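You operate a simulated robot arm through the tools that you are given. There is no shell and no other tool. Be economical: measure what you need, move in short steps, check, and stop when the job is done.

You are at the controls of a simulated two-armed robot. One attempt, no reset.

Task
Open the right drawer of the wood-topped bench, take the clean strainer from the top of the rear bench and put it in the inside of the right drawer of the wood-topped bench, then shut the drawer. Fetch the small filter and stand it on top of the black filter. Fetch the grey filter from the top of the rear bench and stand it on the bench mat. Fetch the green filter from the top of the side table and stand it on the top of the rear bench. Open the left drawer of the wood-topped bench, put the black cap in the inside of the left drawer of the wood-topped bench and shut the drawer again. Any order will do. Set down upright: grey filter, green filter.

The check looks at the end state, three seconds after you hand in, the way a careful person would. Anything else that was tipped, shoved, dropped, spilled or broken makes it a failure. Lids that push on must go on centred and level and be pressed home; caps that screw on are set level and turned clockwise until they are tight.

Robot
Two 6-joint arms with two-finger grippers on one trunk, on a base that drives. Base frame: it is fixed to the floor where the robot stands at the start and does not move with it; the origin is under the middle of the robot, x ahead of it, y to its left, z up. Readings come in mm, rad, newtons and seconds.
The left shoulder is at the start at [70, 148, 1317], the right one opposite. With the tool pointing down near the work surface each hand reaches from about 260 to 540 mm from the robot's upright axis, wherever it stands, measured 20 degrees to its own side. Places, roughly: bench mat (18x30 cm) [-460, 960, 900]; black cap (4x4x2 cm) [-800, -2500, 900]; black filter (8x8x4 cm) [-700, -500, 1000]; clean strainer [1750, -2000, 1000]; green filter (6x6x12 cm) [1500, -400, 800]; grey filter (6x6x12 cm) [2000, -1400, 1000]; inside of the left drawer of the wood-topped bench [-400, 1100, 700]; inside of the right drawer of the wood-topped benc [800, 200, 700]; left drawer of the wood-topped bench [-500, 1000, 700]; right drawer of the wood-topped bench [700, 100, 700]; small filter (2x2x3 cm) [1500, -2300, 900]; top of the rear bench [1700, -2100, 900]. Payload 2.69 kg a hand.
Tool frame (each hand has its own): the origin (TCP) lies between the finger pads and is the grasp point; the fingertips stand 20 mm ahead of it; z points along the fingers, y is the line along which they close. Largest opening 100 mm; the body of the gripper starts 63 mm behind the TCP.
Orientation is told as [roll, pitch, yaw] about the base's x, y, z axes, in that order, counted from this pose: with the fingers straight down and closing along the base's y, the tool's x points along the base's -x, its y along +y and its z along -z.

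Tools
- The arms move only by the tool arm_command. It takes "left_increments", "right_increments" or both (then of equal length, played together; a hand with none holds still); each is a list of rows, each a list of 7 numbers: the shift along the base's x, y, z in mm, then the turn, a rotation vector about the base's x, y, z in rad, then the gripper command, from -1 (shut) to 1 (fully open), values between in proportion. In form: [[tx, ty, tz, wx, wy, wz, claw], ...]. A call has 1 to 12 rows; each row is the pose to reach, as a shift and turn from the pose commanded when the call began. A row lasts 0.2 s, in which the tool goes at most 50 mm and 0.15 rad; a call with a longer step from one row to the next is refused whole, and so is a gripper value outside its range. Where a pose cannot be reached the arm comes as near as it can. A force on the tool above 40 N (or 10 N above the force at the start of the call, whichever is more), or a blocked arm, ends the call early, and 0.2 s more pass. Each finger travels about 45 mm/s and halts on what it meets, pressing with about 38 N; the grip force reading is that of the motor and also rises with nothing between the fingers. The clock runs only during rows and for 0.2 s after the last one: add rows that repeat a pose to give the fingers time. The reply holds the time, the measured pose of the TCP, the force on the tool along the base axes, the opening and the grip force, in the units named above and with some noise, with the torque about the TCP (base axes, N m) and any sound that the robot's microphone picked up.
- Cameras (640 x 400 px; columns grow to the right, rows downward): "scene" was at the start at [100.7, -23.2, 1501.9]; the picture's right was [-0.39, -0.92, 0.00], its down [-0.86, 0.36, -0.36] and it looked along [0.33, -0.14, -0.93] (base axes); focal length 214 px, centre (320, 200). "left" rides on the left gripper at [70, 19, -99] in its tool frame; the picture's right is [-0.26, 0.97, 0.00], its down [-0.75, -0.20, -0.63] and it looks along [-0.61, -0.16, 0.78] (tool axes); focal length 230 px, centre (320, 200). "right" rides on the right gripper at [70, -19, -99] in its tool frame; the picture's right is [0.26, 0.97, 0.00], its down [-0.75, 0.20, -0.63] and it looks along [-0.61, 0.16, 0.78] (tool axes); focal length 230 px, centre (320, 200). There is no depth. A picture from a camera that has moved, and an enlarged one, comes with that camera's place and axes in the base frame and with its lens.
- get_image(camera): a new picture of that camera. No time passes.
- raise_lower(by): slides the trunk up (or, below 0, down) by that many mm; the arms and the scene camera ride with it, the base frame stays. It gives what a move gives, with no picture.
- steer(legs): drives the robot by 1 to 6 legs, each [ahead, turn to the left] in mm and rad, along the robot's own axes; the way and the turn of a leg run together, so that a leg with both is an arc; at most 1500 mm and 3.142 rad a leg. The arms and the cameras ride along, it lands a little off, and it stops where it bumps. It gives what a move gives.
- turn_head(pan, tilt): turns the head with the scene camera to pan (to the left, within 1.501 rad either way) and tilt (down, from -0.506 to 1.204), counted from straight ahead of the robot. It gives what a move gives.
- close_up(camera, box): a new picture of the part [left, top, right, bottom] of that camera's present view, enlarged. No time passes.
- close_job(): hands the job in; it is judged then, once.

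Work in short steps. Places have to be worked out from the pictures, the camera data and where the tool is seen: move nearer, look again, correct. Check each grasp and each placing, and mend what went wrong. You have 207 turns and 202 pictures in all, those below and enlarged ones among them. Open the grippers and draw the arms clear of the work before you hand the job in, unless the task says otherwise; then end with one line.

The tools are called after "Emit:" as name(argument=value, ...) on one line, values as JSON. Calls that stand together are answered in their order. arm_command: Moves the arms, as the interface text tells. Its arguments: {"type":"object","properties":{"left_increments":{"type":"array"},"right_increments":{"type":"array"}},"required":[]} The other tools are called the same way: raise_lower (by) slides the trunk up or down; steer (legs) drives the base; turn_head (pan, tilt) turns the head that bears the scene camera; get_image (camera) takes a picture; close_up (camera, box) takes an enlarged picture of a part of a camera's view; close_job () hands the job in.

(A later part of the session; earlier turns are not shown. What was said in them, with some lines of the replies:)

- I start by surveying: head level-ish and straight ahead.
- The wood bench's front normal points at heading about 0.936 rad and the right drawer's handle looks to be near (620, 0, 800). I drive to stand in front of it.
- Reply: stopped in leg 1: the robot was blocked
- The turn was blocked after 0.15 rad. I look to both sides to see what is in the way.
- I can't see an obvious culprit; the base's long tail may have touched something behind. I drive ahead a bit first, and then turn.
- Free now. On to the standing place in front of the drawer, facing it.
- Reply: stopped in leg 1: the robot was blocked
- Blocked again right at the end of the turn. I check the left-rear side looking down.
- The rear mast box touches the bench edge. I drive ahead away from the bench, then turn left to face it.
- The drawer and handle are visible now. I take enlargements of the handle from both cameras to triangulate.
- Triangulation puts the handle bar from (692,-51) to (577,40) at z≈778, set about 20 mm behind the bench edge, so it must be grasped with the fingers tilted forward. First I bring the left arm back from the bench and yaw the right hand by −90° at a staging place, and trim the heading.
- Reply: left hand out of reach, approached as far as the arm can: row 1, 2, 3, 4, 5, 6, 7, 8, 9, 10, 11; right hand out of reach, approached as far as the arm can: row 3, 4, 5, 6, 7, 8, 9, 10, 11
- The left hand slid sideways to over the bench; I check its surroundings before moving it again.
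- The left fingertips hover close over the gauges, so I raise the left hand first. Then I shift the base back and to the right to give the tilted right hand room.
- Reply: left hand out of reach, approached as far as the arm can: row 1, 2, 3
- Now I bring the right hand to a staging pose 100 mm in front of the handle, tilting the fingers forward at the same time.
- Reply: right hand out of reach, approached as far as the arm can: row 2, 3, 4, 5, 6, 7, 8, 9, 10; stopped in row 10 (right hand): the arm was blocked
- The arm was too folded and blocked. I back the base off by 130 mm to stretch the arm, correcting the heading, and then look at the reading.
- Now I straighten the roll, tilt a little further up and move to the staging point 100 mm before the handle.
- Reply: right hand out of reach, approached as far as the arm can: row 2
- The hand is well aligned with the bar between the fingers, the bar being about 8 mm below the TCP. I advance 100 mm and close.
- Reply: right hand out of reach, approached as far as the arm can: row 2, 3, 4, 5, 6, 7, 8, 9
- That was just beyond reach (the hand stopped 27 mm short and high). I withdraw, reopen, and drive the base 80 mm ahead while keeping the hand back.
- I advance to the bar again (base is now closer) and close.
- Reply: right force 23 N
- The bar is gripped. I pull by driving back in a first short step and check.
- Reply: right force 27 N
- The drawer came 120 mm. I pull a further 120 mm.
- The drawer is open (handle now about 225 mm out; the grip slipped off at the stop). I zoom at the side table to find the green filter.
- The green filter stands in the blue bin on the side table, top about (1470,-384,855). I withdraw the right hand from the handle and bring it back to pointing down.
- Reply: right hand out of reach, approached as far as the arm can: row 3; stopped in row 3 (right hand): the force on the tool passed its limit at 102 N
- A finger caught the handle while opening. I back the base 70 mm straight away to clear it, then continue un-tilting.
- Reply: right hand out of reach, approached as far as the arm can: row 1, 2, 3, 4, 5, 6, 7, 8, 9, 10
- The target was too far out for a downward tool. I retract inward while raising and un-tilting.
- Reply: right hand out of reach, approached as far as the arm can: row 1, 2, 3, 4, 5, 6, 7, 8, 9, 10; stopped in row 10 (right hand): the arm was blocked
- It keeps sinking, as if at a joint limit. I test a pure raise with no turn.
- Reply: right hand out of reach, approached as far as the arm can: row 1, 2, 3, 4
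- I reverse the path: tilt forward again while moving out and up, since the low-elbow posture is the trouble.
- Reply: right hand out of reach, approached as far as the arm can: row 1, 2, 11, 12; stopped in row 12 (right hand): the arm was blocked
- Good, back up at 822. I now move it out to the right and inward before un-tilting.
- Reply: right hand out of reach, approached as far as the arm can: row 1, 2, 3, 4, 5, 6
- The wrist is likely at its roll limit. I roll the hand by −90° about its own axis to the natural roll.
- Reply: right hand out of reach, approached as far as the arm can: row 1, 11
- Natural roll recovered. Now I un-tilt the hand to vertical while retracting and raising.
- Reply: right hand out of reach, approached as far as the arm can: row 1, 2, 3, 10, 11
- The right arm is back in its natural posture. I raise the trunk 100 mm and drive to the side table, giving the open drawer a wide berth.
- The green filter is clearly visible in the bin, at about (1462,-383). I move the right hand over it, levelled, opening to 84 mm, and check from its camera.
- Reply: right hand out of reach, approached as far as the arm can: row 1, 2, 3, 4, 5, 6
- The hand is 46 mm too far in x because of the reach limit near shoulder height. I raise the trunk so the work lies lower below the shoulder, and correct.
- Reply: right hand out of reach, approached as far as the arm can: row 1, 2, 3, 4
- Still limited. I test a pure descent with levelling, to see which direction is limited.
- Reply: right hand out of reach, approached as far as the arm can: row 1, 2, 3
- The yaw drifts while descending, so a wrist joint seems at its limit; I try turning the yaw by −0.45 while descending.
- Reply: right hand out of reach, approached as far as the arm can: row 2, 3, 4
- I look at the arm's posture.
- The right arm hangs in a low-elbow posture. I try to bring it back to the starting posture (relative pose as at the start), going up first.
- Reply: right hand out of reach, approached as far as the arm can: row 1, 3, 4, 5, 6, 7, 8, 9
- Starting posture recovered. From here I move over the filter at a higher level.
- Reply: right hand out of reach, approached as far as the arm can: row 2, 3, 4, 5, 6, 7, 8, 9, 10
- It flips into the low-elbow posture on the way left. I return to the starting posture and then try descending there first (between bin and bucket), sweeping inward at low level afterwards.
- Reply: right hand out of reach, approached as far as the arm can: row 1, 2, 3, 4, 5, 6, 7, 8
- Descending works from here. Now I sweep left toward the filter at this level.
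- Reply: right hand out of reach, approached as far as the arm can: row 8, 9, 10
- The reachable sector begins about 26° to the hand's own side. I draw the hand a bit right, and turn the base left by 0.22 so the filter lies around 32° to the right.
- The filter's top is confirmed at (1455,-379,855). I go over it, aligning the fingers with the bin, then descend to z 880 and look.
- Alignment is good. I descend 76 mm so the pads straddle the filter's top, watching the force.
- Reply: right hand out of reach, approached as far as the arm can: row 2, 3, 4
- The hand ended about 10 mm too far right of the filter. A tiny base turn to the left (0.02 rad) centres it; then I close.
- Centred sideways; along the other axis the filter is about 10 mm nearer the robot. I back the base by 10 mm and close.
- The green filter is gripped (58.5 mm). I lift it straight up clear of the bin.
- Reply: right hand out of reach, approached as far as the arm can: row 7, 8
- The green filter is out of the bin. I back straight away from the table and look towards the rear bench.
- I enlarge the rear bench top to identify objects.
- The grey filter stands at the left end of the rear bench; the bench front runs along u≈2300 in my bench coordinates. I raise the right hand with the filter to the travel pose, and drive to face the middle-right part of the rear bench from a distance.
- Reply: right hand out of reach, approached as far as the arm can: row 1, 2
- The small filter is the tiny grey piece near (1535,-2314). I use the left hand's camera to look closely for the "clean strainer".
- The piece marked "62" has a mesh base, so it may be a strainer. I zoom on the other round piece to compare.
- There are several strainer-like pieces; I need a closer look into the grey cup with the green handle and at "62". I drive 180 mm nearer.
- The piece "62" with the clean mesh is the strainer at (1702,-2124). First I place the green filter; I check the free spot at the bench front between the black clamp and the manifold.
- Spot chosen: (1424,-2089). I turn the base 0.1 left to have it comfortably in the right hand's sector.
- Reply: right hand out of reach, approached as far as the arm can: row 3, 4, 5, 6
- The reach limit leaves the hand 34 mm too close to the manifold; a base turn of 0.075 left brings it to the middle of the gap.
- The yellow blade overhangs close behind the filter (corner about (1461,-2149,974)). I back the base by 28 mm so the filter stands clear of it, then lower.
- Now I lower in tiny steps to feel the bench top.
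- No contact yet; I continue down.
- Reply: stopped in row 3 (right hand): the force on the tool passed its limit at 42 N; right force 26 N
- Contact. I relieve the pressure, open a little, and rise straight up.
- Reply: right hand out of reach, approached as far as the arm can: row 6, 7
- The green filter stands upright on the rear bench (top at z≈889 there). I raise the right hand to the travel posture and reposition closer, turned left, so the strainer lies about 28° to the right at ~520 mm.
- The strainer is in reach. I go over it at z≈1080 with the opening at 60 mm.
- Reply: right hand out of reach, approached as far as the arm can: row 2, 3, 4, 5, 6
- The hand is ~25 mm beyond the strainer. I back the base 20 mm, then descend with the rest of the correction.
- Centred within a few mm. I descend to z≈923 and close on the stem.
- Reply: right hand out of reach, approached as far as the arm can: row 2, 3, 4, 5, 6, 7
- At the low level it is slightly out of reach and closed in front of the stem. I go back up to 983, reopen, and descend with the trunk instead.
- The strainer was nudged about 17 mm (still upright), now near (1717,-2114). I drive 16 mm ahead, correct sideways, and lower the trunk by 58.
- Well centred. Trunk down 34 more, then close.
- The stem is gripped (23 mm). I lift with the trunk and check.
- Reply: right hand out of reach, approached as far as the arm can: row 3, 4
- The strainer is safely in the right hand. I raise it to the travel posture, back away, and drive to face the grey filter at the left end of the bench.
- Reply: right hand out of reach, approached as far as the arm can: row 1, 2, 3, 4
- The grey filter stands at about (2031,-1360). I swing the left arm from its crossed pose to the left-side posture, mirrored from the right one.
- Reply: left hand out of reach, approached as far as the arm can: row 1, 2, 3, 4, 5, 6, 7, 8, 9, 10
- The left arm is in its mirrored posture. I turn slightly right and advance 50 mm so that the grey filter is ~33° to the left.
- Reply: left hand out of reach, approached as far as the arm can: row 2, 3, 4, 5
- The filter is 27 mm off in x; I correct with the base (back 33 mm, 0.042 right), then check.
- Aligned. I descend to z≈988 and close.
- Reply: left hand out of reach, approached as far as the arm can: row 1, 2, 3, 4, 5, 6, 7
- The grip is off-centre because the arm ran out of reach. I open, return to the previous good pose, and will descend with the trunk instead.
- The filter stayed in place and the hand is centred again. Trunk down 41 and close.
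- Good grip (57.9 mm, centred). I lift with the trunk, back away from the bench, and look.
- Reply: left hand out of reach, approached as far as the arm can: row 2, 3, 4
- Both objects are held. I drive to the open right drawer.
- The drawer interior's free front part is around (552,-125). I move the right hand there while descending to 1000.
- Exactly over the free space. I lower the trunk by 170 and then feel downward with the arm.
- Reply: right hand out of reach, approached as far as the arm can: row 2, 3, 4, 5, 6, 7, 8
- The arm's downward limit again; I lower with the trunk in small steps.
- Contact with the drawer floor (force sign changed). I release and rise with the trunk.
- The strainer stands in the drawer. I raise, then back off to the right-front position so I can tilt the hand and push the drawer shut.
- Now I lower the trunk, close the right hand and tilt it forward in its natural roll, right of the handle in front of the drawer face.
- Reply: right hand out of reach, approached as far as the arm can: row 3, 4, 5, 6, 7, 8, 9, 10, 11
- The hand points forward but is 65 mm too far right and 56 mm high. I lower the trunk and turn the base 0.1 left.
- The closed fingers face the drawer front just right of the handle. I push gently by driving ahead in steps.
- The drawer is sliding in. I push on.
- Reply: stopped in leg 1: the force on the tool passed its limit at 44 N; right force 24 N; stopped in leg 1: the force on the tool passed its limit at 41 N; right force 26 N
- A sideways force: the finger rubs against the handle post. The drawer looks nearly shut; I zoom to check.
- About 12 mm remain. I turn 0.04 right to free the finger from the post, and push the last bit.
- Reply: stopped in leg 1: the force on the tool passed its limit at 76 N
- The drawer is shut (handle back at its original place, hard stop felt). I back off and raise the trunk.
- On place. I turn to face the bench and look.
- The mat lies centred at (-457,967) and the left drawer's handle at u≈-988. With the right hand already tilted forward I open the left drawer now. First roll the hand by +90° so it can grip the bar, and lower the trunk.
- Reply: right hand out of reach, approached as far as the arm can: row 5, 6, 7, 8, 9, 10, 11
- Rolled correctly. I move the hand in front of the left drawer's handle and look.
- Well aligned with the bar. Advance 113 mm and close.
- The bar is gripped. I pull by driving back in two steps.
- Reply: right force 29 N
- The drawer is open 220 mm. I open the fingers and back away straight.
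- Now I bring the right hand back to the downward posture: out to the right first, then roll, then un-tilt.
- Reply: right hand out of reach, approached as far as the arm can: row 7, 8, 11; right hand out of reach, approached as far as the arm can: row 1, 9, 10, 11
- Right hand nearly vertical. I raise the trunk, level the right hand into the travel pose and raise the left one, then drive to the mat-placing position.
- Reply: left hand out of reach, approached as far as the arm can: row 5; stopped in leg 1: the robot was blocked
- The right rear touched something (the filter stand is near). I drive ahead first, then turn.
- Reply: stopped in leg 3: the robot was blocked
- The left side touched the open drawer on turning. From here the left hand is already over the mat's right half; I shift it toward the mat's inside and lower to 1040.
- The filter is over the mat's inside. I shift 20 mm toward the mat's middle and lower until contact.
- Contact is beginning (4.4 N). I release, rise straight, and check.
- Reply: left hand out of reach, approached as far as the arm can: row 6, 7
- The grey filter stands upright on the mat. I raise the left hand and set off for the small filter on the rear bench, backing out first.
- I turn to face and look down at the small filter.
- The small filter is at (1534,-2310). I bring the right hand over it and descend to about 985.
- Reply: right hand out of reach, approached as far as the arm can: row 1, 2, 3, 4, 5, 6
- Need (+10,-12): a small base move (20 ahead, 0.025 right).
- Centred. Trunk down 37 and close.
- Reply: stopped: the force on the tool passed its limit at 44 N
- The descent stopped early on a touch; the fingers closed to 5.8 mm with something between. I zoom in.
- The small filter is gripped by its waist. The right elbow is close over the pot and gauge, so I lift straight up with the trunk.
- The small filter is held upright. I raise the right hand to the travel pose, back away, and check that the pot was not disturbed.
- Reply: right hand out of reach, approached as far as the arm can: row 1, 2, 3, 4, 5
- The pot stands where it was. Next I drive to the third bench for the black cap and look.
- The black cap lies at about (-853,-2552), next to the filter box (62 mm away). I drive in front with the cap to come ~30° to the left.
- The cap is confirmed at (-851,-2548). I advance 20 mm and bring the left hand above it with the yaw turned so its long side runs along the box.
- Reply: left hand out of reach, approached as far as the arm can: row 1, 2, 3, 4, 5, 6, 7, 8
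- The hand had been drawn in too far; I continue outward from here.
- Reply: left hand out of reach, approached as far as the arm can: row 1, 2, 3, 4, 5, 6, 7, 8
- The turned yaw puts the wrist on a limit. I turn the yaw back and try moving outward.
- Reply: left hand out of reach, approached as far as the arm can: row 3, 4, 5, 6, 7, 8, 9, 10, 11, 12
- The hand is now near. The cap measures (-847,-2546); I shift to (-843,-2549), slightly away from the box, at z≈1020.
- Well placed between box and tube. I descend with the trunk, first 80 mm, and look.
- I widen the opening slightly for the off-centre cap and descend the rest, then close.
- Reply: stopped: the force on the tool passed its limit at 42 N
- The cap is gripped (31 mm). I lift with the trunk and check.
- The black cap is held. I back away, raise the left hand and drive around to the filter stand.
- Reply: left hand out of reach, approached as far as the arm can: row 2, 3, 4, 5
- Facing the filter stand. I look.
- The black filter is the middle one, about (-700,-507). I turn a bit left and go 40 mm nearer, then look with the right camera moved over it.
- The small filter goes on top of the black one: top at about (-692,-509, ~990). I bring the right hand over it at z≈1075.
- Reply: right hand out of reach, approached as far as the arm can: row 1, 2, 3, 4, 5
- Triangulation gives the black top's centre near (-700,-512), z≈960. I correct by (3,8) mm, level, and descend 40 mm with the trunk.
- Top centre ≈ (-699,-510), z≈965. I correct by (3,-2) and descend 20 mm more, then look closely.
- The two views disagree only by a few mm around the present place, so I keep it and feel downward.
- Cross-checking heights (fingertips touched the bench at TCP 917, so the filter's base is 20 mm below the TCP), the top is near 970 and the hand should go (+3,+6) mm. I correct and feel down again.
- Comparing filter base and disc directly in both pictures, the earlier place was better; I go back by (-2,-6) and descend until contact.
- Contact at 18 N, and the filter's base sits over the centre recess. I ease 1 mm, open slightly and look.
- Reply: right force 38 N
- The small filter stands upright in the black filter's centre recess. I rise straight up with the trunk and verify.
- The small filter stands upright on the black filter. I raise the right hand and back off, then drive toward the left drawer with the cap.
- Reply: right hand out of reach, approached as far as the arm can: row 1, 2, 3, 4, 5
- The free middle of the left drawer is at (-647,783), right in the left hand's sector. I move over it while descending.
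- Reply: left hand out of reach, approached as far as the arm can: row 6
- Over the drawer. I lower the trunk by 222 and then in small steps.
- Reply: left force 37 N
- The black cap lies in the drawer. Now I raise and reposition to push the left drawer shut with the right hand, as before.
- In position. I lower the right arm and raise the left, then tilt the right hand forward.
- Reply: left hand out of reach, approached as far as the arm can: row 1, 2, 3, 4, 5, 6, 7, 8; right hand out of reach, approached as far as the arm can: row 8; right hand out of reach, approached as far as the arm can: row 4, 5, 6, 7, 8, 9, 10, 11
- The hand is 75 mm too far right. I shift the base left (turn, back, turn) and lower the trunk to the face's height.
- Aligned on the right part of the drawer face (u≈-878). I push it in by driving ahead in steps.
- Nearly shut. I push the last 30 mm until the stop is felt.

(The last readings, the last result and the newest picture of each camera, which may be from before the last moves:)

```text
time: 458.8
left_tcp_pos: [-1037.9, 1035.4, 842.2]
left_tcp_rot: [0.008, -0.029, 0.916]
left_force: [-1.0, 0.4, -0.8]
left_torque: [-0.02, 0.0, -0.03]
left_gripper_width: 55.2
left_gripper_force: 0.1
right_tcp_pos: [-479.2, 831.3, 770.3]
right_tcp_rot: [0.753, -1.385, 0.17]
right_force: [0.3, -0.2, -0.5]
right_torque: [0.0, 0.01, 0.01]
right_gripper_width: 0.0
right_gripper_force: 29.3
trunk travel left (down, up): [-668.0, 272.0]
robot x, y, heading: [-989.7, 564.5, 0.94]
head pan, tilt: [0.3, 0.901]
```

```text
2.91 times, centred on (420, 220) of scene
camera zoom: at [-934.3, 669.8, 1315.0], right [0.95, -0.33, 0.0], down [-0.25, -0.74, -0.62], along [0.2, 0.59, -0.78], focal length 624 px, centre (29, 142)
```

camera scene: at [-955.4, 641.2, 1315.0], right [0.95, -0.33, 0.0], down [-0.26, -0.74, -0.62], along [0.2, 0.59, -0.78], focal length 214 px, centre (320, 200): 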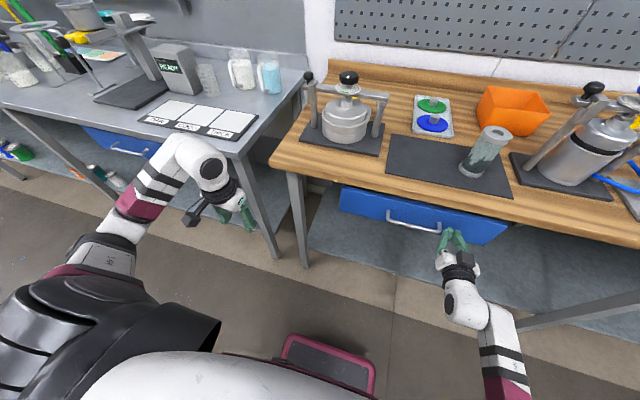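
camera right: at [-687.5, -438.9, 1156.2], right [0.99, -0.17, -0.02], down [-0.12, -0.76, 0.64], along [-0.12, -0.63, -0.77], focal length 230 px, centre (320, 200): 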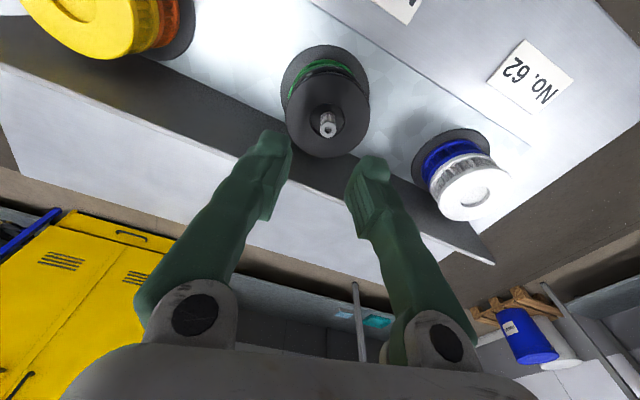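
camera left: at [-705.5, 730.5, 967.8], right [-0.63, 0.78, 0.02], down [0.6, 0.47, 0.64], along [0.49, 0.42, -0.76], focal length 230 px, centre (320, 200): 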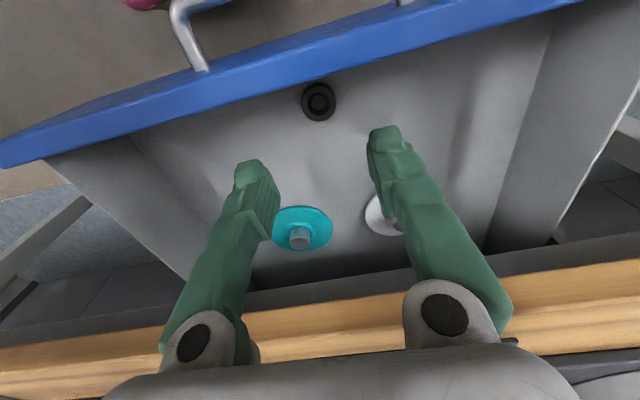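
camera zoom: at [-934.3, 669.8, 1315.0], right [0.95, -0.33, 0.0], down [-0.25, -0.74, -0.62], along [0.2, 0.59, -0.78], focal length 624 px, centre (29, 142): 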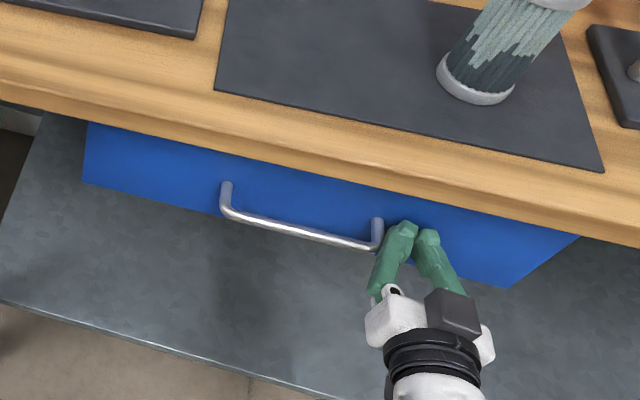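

Emit:
steer(legs=[[20, 0]])

Emit:
close_up(camera="scene", box=[310, 160, 530, 280])

```text
time: 459.6
left_tcp_pos: [-1032.9, 1043.4, 842.7]
left_tcp_rot: [0.008, -0.03, 0.912]
left_force: [0.4, -1.3, -0.4]
left_torque: [-0.01, 0.0, 0.0]
left_gripper_width: 55.0
left_gripper_force: 0.2
right_tcp_pos: [-477.4, 837.3, 772.7]
right_tcp_rot: [0.767, -1.38, 0.152]
right_force: [-9.4, -11.3, 4.6]
right_torque: [0.15, -0.08, 0.1]
right_gripper_width: 0.1
right_gripper_force: 30.4
trunk travel left (down, up): [-668.0, 272.0]
robot x, y, heading: [-985.3, 568.5, 0.937]
head pan, tilt: [0.3, 0.901]
stopped in leg 1: the force on the tool passed its limit at 50 N (the readings are from after the stop); the commanded pose is now the measured one
```

```text
2.91 times, centred on (420, 220) of scene
camera zoom: at [-930.9, 676.5, 1315.3], right [0.94, -0.33, 0.0], down [-0.26, -0.74, -0.62], along [0.21, 0.59, -0.78], focal length 624 px, centre (29, 142)
```

zoom: 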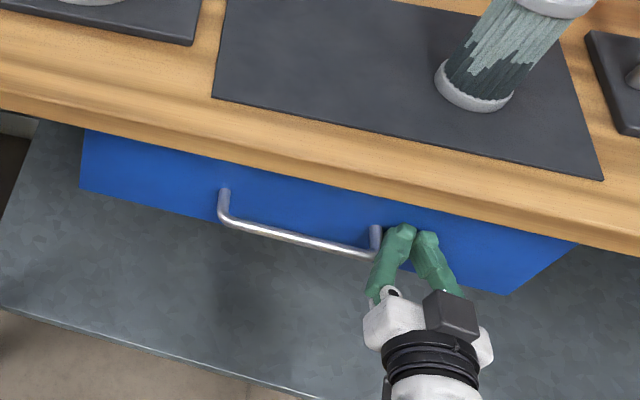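

The stop was felt (50 N): the left drawer is shut. I back away, raise the trunk and open the grippers.

Emit:
steer(legs=[[-280, 0]])

Emit:
raise_lower(by=150)

Emit:
arm_command(left_increments=[[0, 0, 0, 0, 0, 0, 1], [0, 0, 0, 0, 0, 0, 1], [0, 0, 0, 0, 0, 0, 1], [0, 0, 0, 0, 0, 0, 1], [0, 0, 0, 0, 0, 0, 1], [0, 0, 0, 0, 0, 0, 1]], right_increments=[[0, 0, 0, 0, 0, 0, 1], [0, 0, 0, 0, 0, 0, 1], [0, 0, 0, 0, 0, 0, 1], [0, 0, 0, 0, 0, 0, 1], [0, 0, 0, 0, 0, 0, 1], [0, 0, 0, 0, 0, 0, 1]])

Emit:
turn_head(pan=-0.4, tilt=0.6)

Emit:
get_image(camera="scene")

Emit:
turn_head(pan=-1.5, tilt=0.6)

Emit:
get_image(camera="scene")

```text
time: 461.5
left_tcp_pos: [-1194.2, 822.7, 841.6]
left_tcp_rot: [0.008, -0.028, 0.918]
left_force: [0.2, 0.6, -0.8]
left_torque: [-0.03, 0.0, 0.01]
left_gripper_width: 54.9
left_gripper_force: 0.1
right_tcp_pos: [-637.4, 620.0, 769.9]
right_tcp_rot: [0.749, -1.377, 0.173]
right_force: [0.5, 0.1, -0.2]
right_torque: [-0.02, 0.02, -0.01]
right_gripper_width: 0.0
right_gripper_force: 29.6
trunk travel left (down, up): [-668.0, 272.0]
robot x, y, heading: [-1140.4, 349.4, 0.937]
head pan, tilt: [0.3, 0.901]
```

```text
time: 463.3
left_tcp_pos: [-1194.2, 823.7, 990.9]
left_tcp_rot: [0.01, -0.027, 0.916]
left_force: [-0.6, -0.1, -0.3]
left_torque: [0.05, -0.03, 0.02]
left_gripper_width: 55.2
left_gripper_force: 0.3
right_tcp_pos: [-637.7, 620.3, 920.3]
right_tcp_rot: [0.749, -1.376, 0.174]
right_force: [0.5, 0.2, 0.5]
right_torque: [0.0, -0.01, -0.03]
right_gripper_width: 0.0
right_gripper_force: 29.0
trunk travel left (down, up): [-818.0, 122.0]
robot x, y, heading: [-1143.1, 345.7, 0.936]
head pan, tilt: [0.3, 0.901]
```

```text
time: 464.7
left_tcp_pos: [-1194.8, 823.0, 992.3]
left_tcp_rot: [0.008, -0.03, 0.916]
left_force: [0.8, 0.5, -0.1]
left_torque: [0.0, 0.02, 0.02]
left_gripper_width: 100.2
left_gripper_force: 0.0
right_tcp_pos: [-638.1, 620.4, 920.0]
right_tcp_rot: [0.748, -1.379, 0.173]
right_force: [-0.2, 0.1, 0.4]
right_torque: [0.03, 0.01, 0.02]
right_gripper_width: 100.1
right_gripper_force: 0.1
trunk travel left (down, up): [-818.0, 122.0]
robot x, y, heading: [-1144.3, 349.1, 0.946]
head pan, tilt: [0.3, 0.901]
```

```text
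time: 465.7
left_tcp_pos: [-1194.8, 823.7, 991.7]
left_tcp_rot: [0.008, -0.028, 0.915]
left_force: [-0.3, 0.7, -0.7]
left_torque: [-0.01, 0.02, -0.02]
left_gripper_width: 100.0
left_gripper_force: 0.0
right_tcp_pos: [-638.0, 620.0, 920.1]
right_tcp_rot: [0.748, -1.379, 0.174]
right_force: [0.0, 0.9, -0.3]
right_torque: [-0.04, 0.02, 0.01]
right_gripper_width: 100.0
right_gripper_force: 0.0
trunk travel left (down, up): [-818.0, 122.0]
robot x, y, heading: [-1140.2, 347.3, 0.941]
head pan, tilt: [-0.4, 0.6]
```

```text
26 pictures are left
camera scene: at [-1038.5, 432.5, 1489.6], right [0.52, -0.86, 0.0], down [-0.48, -0.29, -0.82], along [0.71, 0.42, -0.57], focal length 214 px, centre (320, 200)
```

scene: 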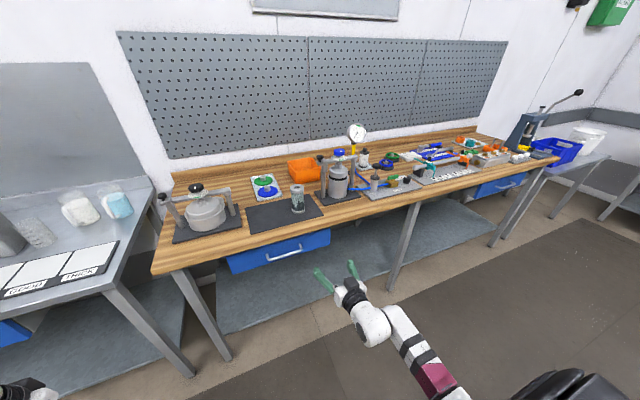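

```text
time: 467.1
left_tcp_pos: [-1194.1, 822.7, 992.1]
left_tcp_rot: [0.008, -0.03, 0.916]
left_force: [-0.2, 0.1, 0.1]
left_torque: [0.0, 0.02, -0.03]
left_gripper_width: 99.8
left_gripper_force: 0.1
right_tcp_pos: [-637.1, 620.1, 919.5]
right_tcp_rot: [0.749, -1.378, 0.172]
right_force: [0.5, 0.6, -0.7]
right_torque: [0.04, 0.01, -0.01]
right_gripper_width: 99.9
right_gripper_force: 0.1
trunk travel left (down, up): [-818.0, 122.0]
robot x, y, heading: [-1141.6, 348.0, 0.94]
head pan, tilt: [-1.499, 0.6]
```

```text
25 pictures are left
camera scene: at [-1039.2, 340.1, 1489.7], right [-0.53, -0.85, 0.0], down [-0.48, 0.3, -0.83], along [0.7, -0.44, -0.56], focal length 214 px, centre (320, 200)
```

scene: 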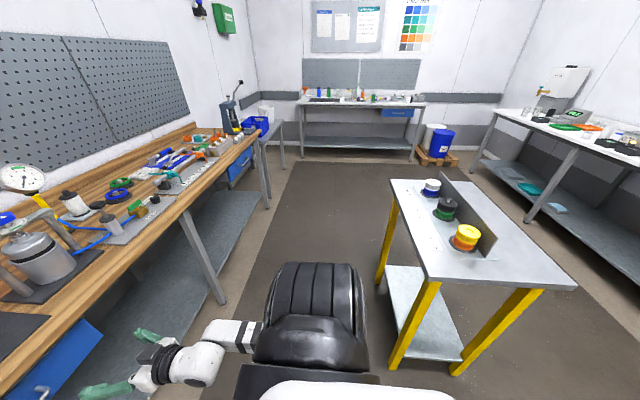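

Quick close-ups of the stack, the right drawer and the rear bench for a last check.

Emit:
close_up(camera="scene", box=[410, 165, 490, 255])

Emit:
close_up(camera="scene", box=[295, 80, 425, 125])

Emit:
close_up(camera="scene", box=[180, 90, 300, 210])

```text
4.44 times, centred on (450, 210) of scene
camera zoom: at [-1039.2, 340.1, 1489.7], right [-0.53, -0.85, 0.0], down [-0.48, 0.3, -0.83], along [0.7, -0.44, -0.56], focal length 953 px, centre (-258, 156)
```

zoom: 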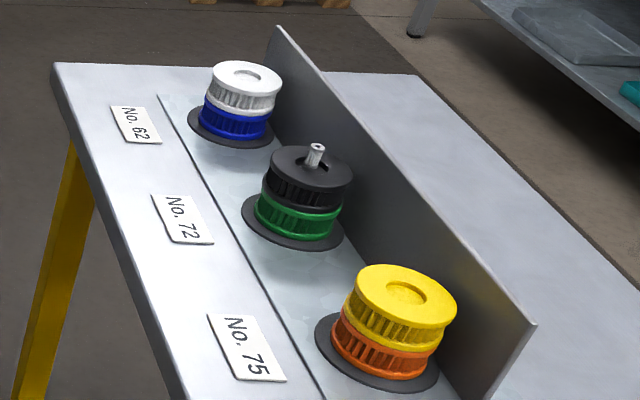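

```text
4.92 times, centred on (360, 102) of scene
camera zoom: at [-1039.2, 340.1, 1489.7], right [-0.53, -0.85, 0.0], down [-0.48, 0.3, -0.83], along [0.7, -0.44, -0.56], focal length 1056 px, centre (123, 680)
```

zoom: 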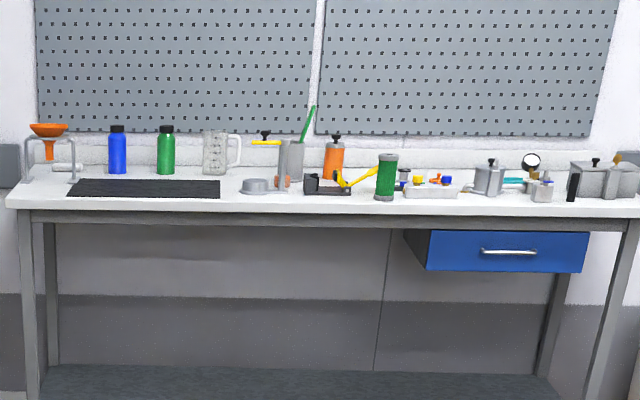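

```text
3.33 times, centred on (240, 150) of scene
camera zoom: at [-1039.2, 340.1, 1489.7], right [-0.53, -0.85, 0.0], down [-0.48, 0.3, -0.83], along [0.7, -0.44, -0.56], focal length 715 px, centre (587, 367)
```

zoom: 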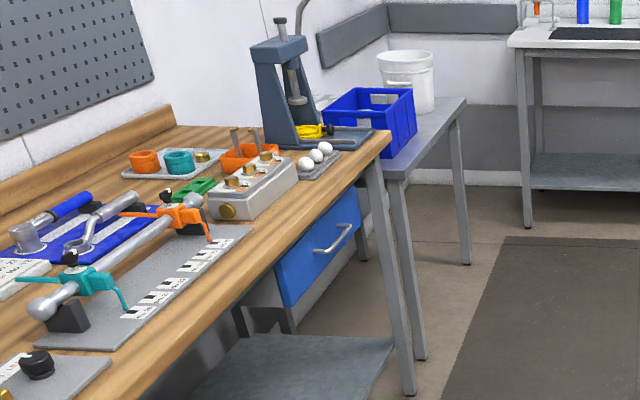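

Every object looks to be in its place, both drawers are shut, and the grippers are open and clear of the work. I hand the job in.

Emit:
close_job()

```text
The job is handed in.
```

The job is handed in: every item on the list was put in its place, and both drawers are shut. I took the mesh piece marked "62" to be the clean strainer, because nothing on the rear bench was labelled as one.
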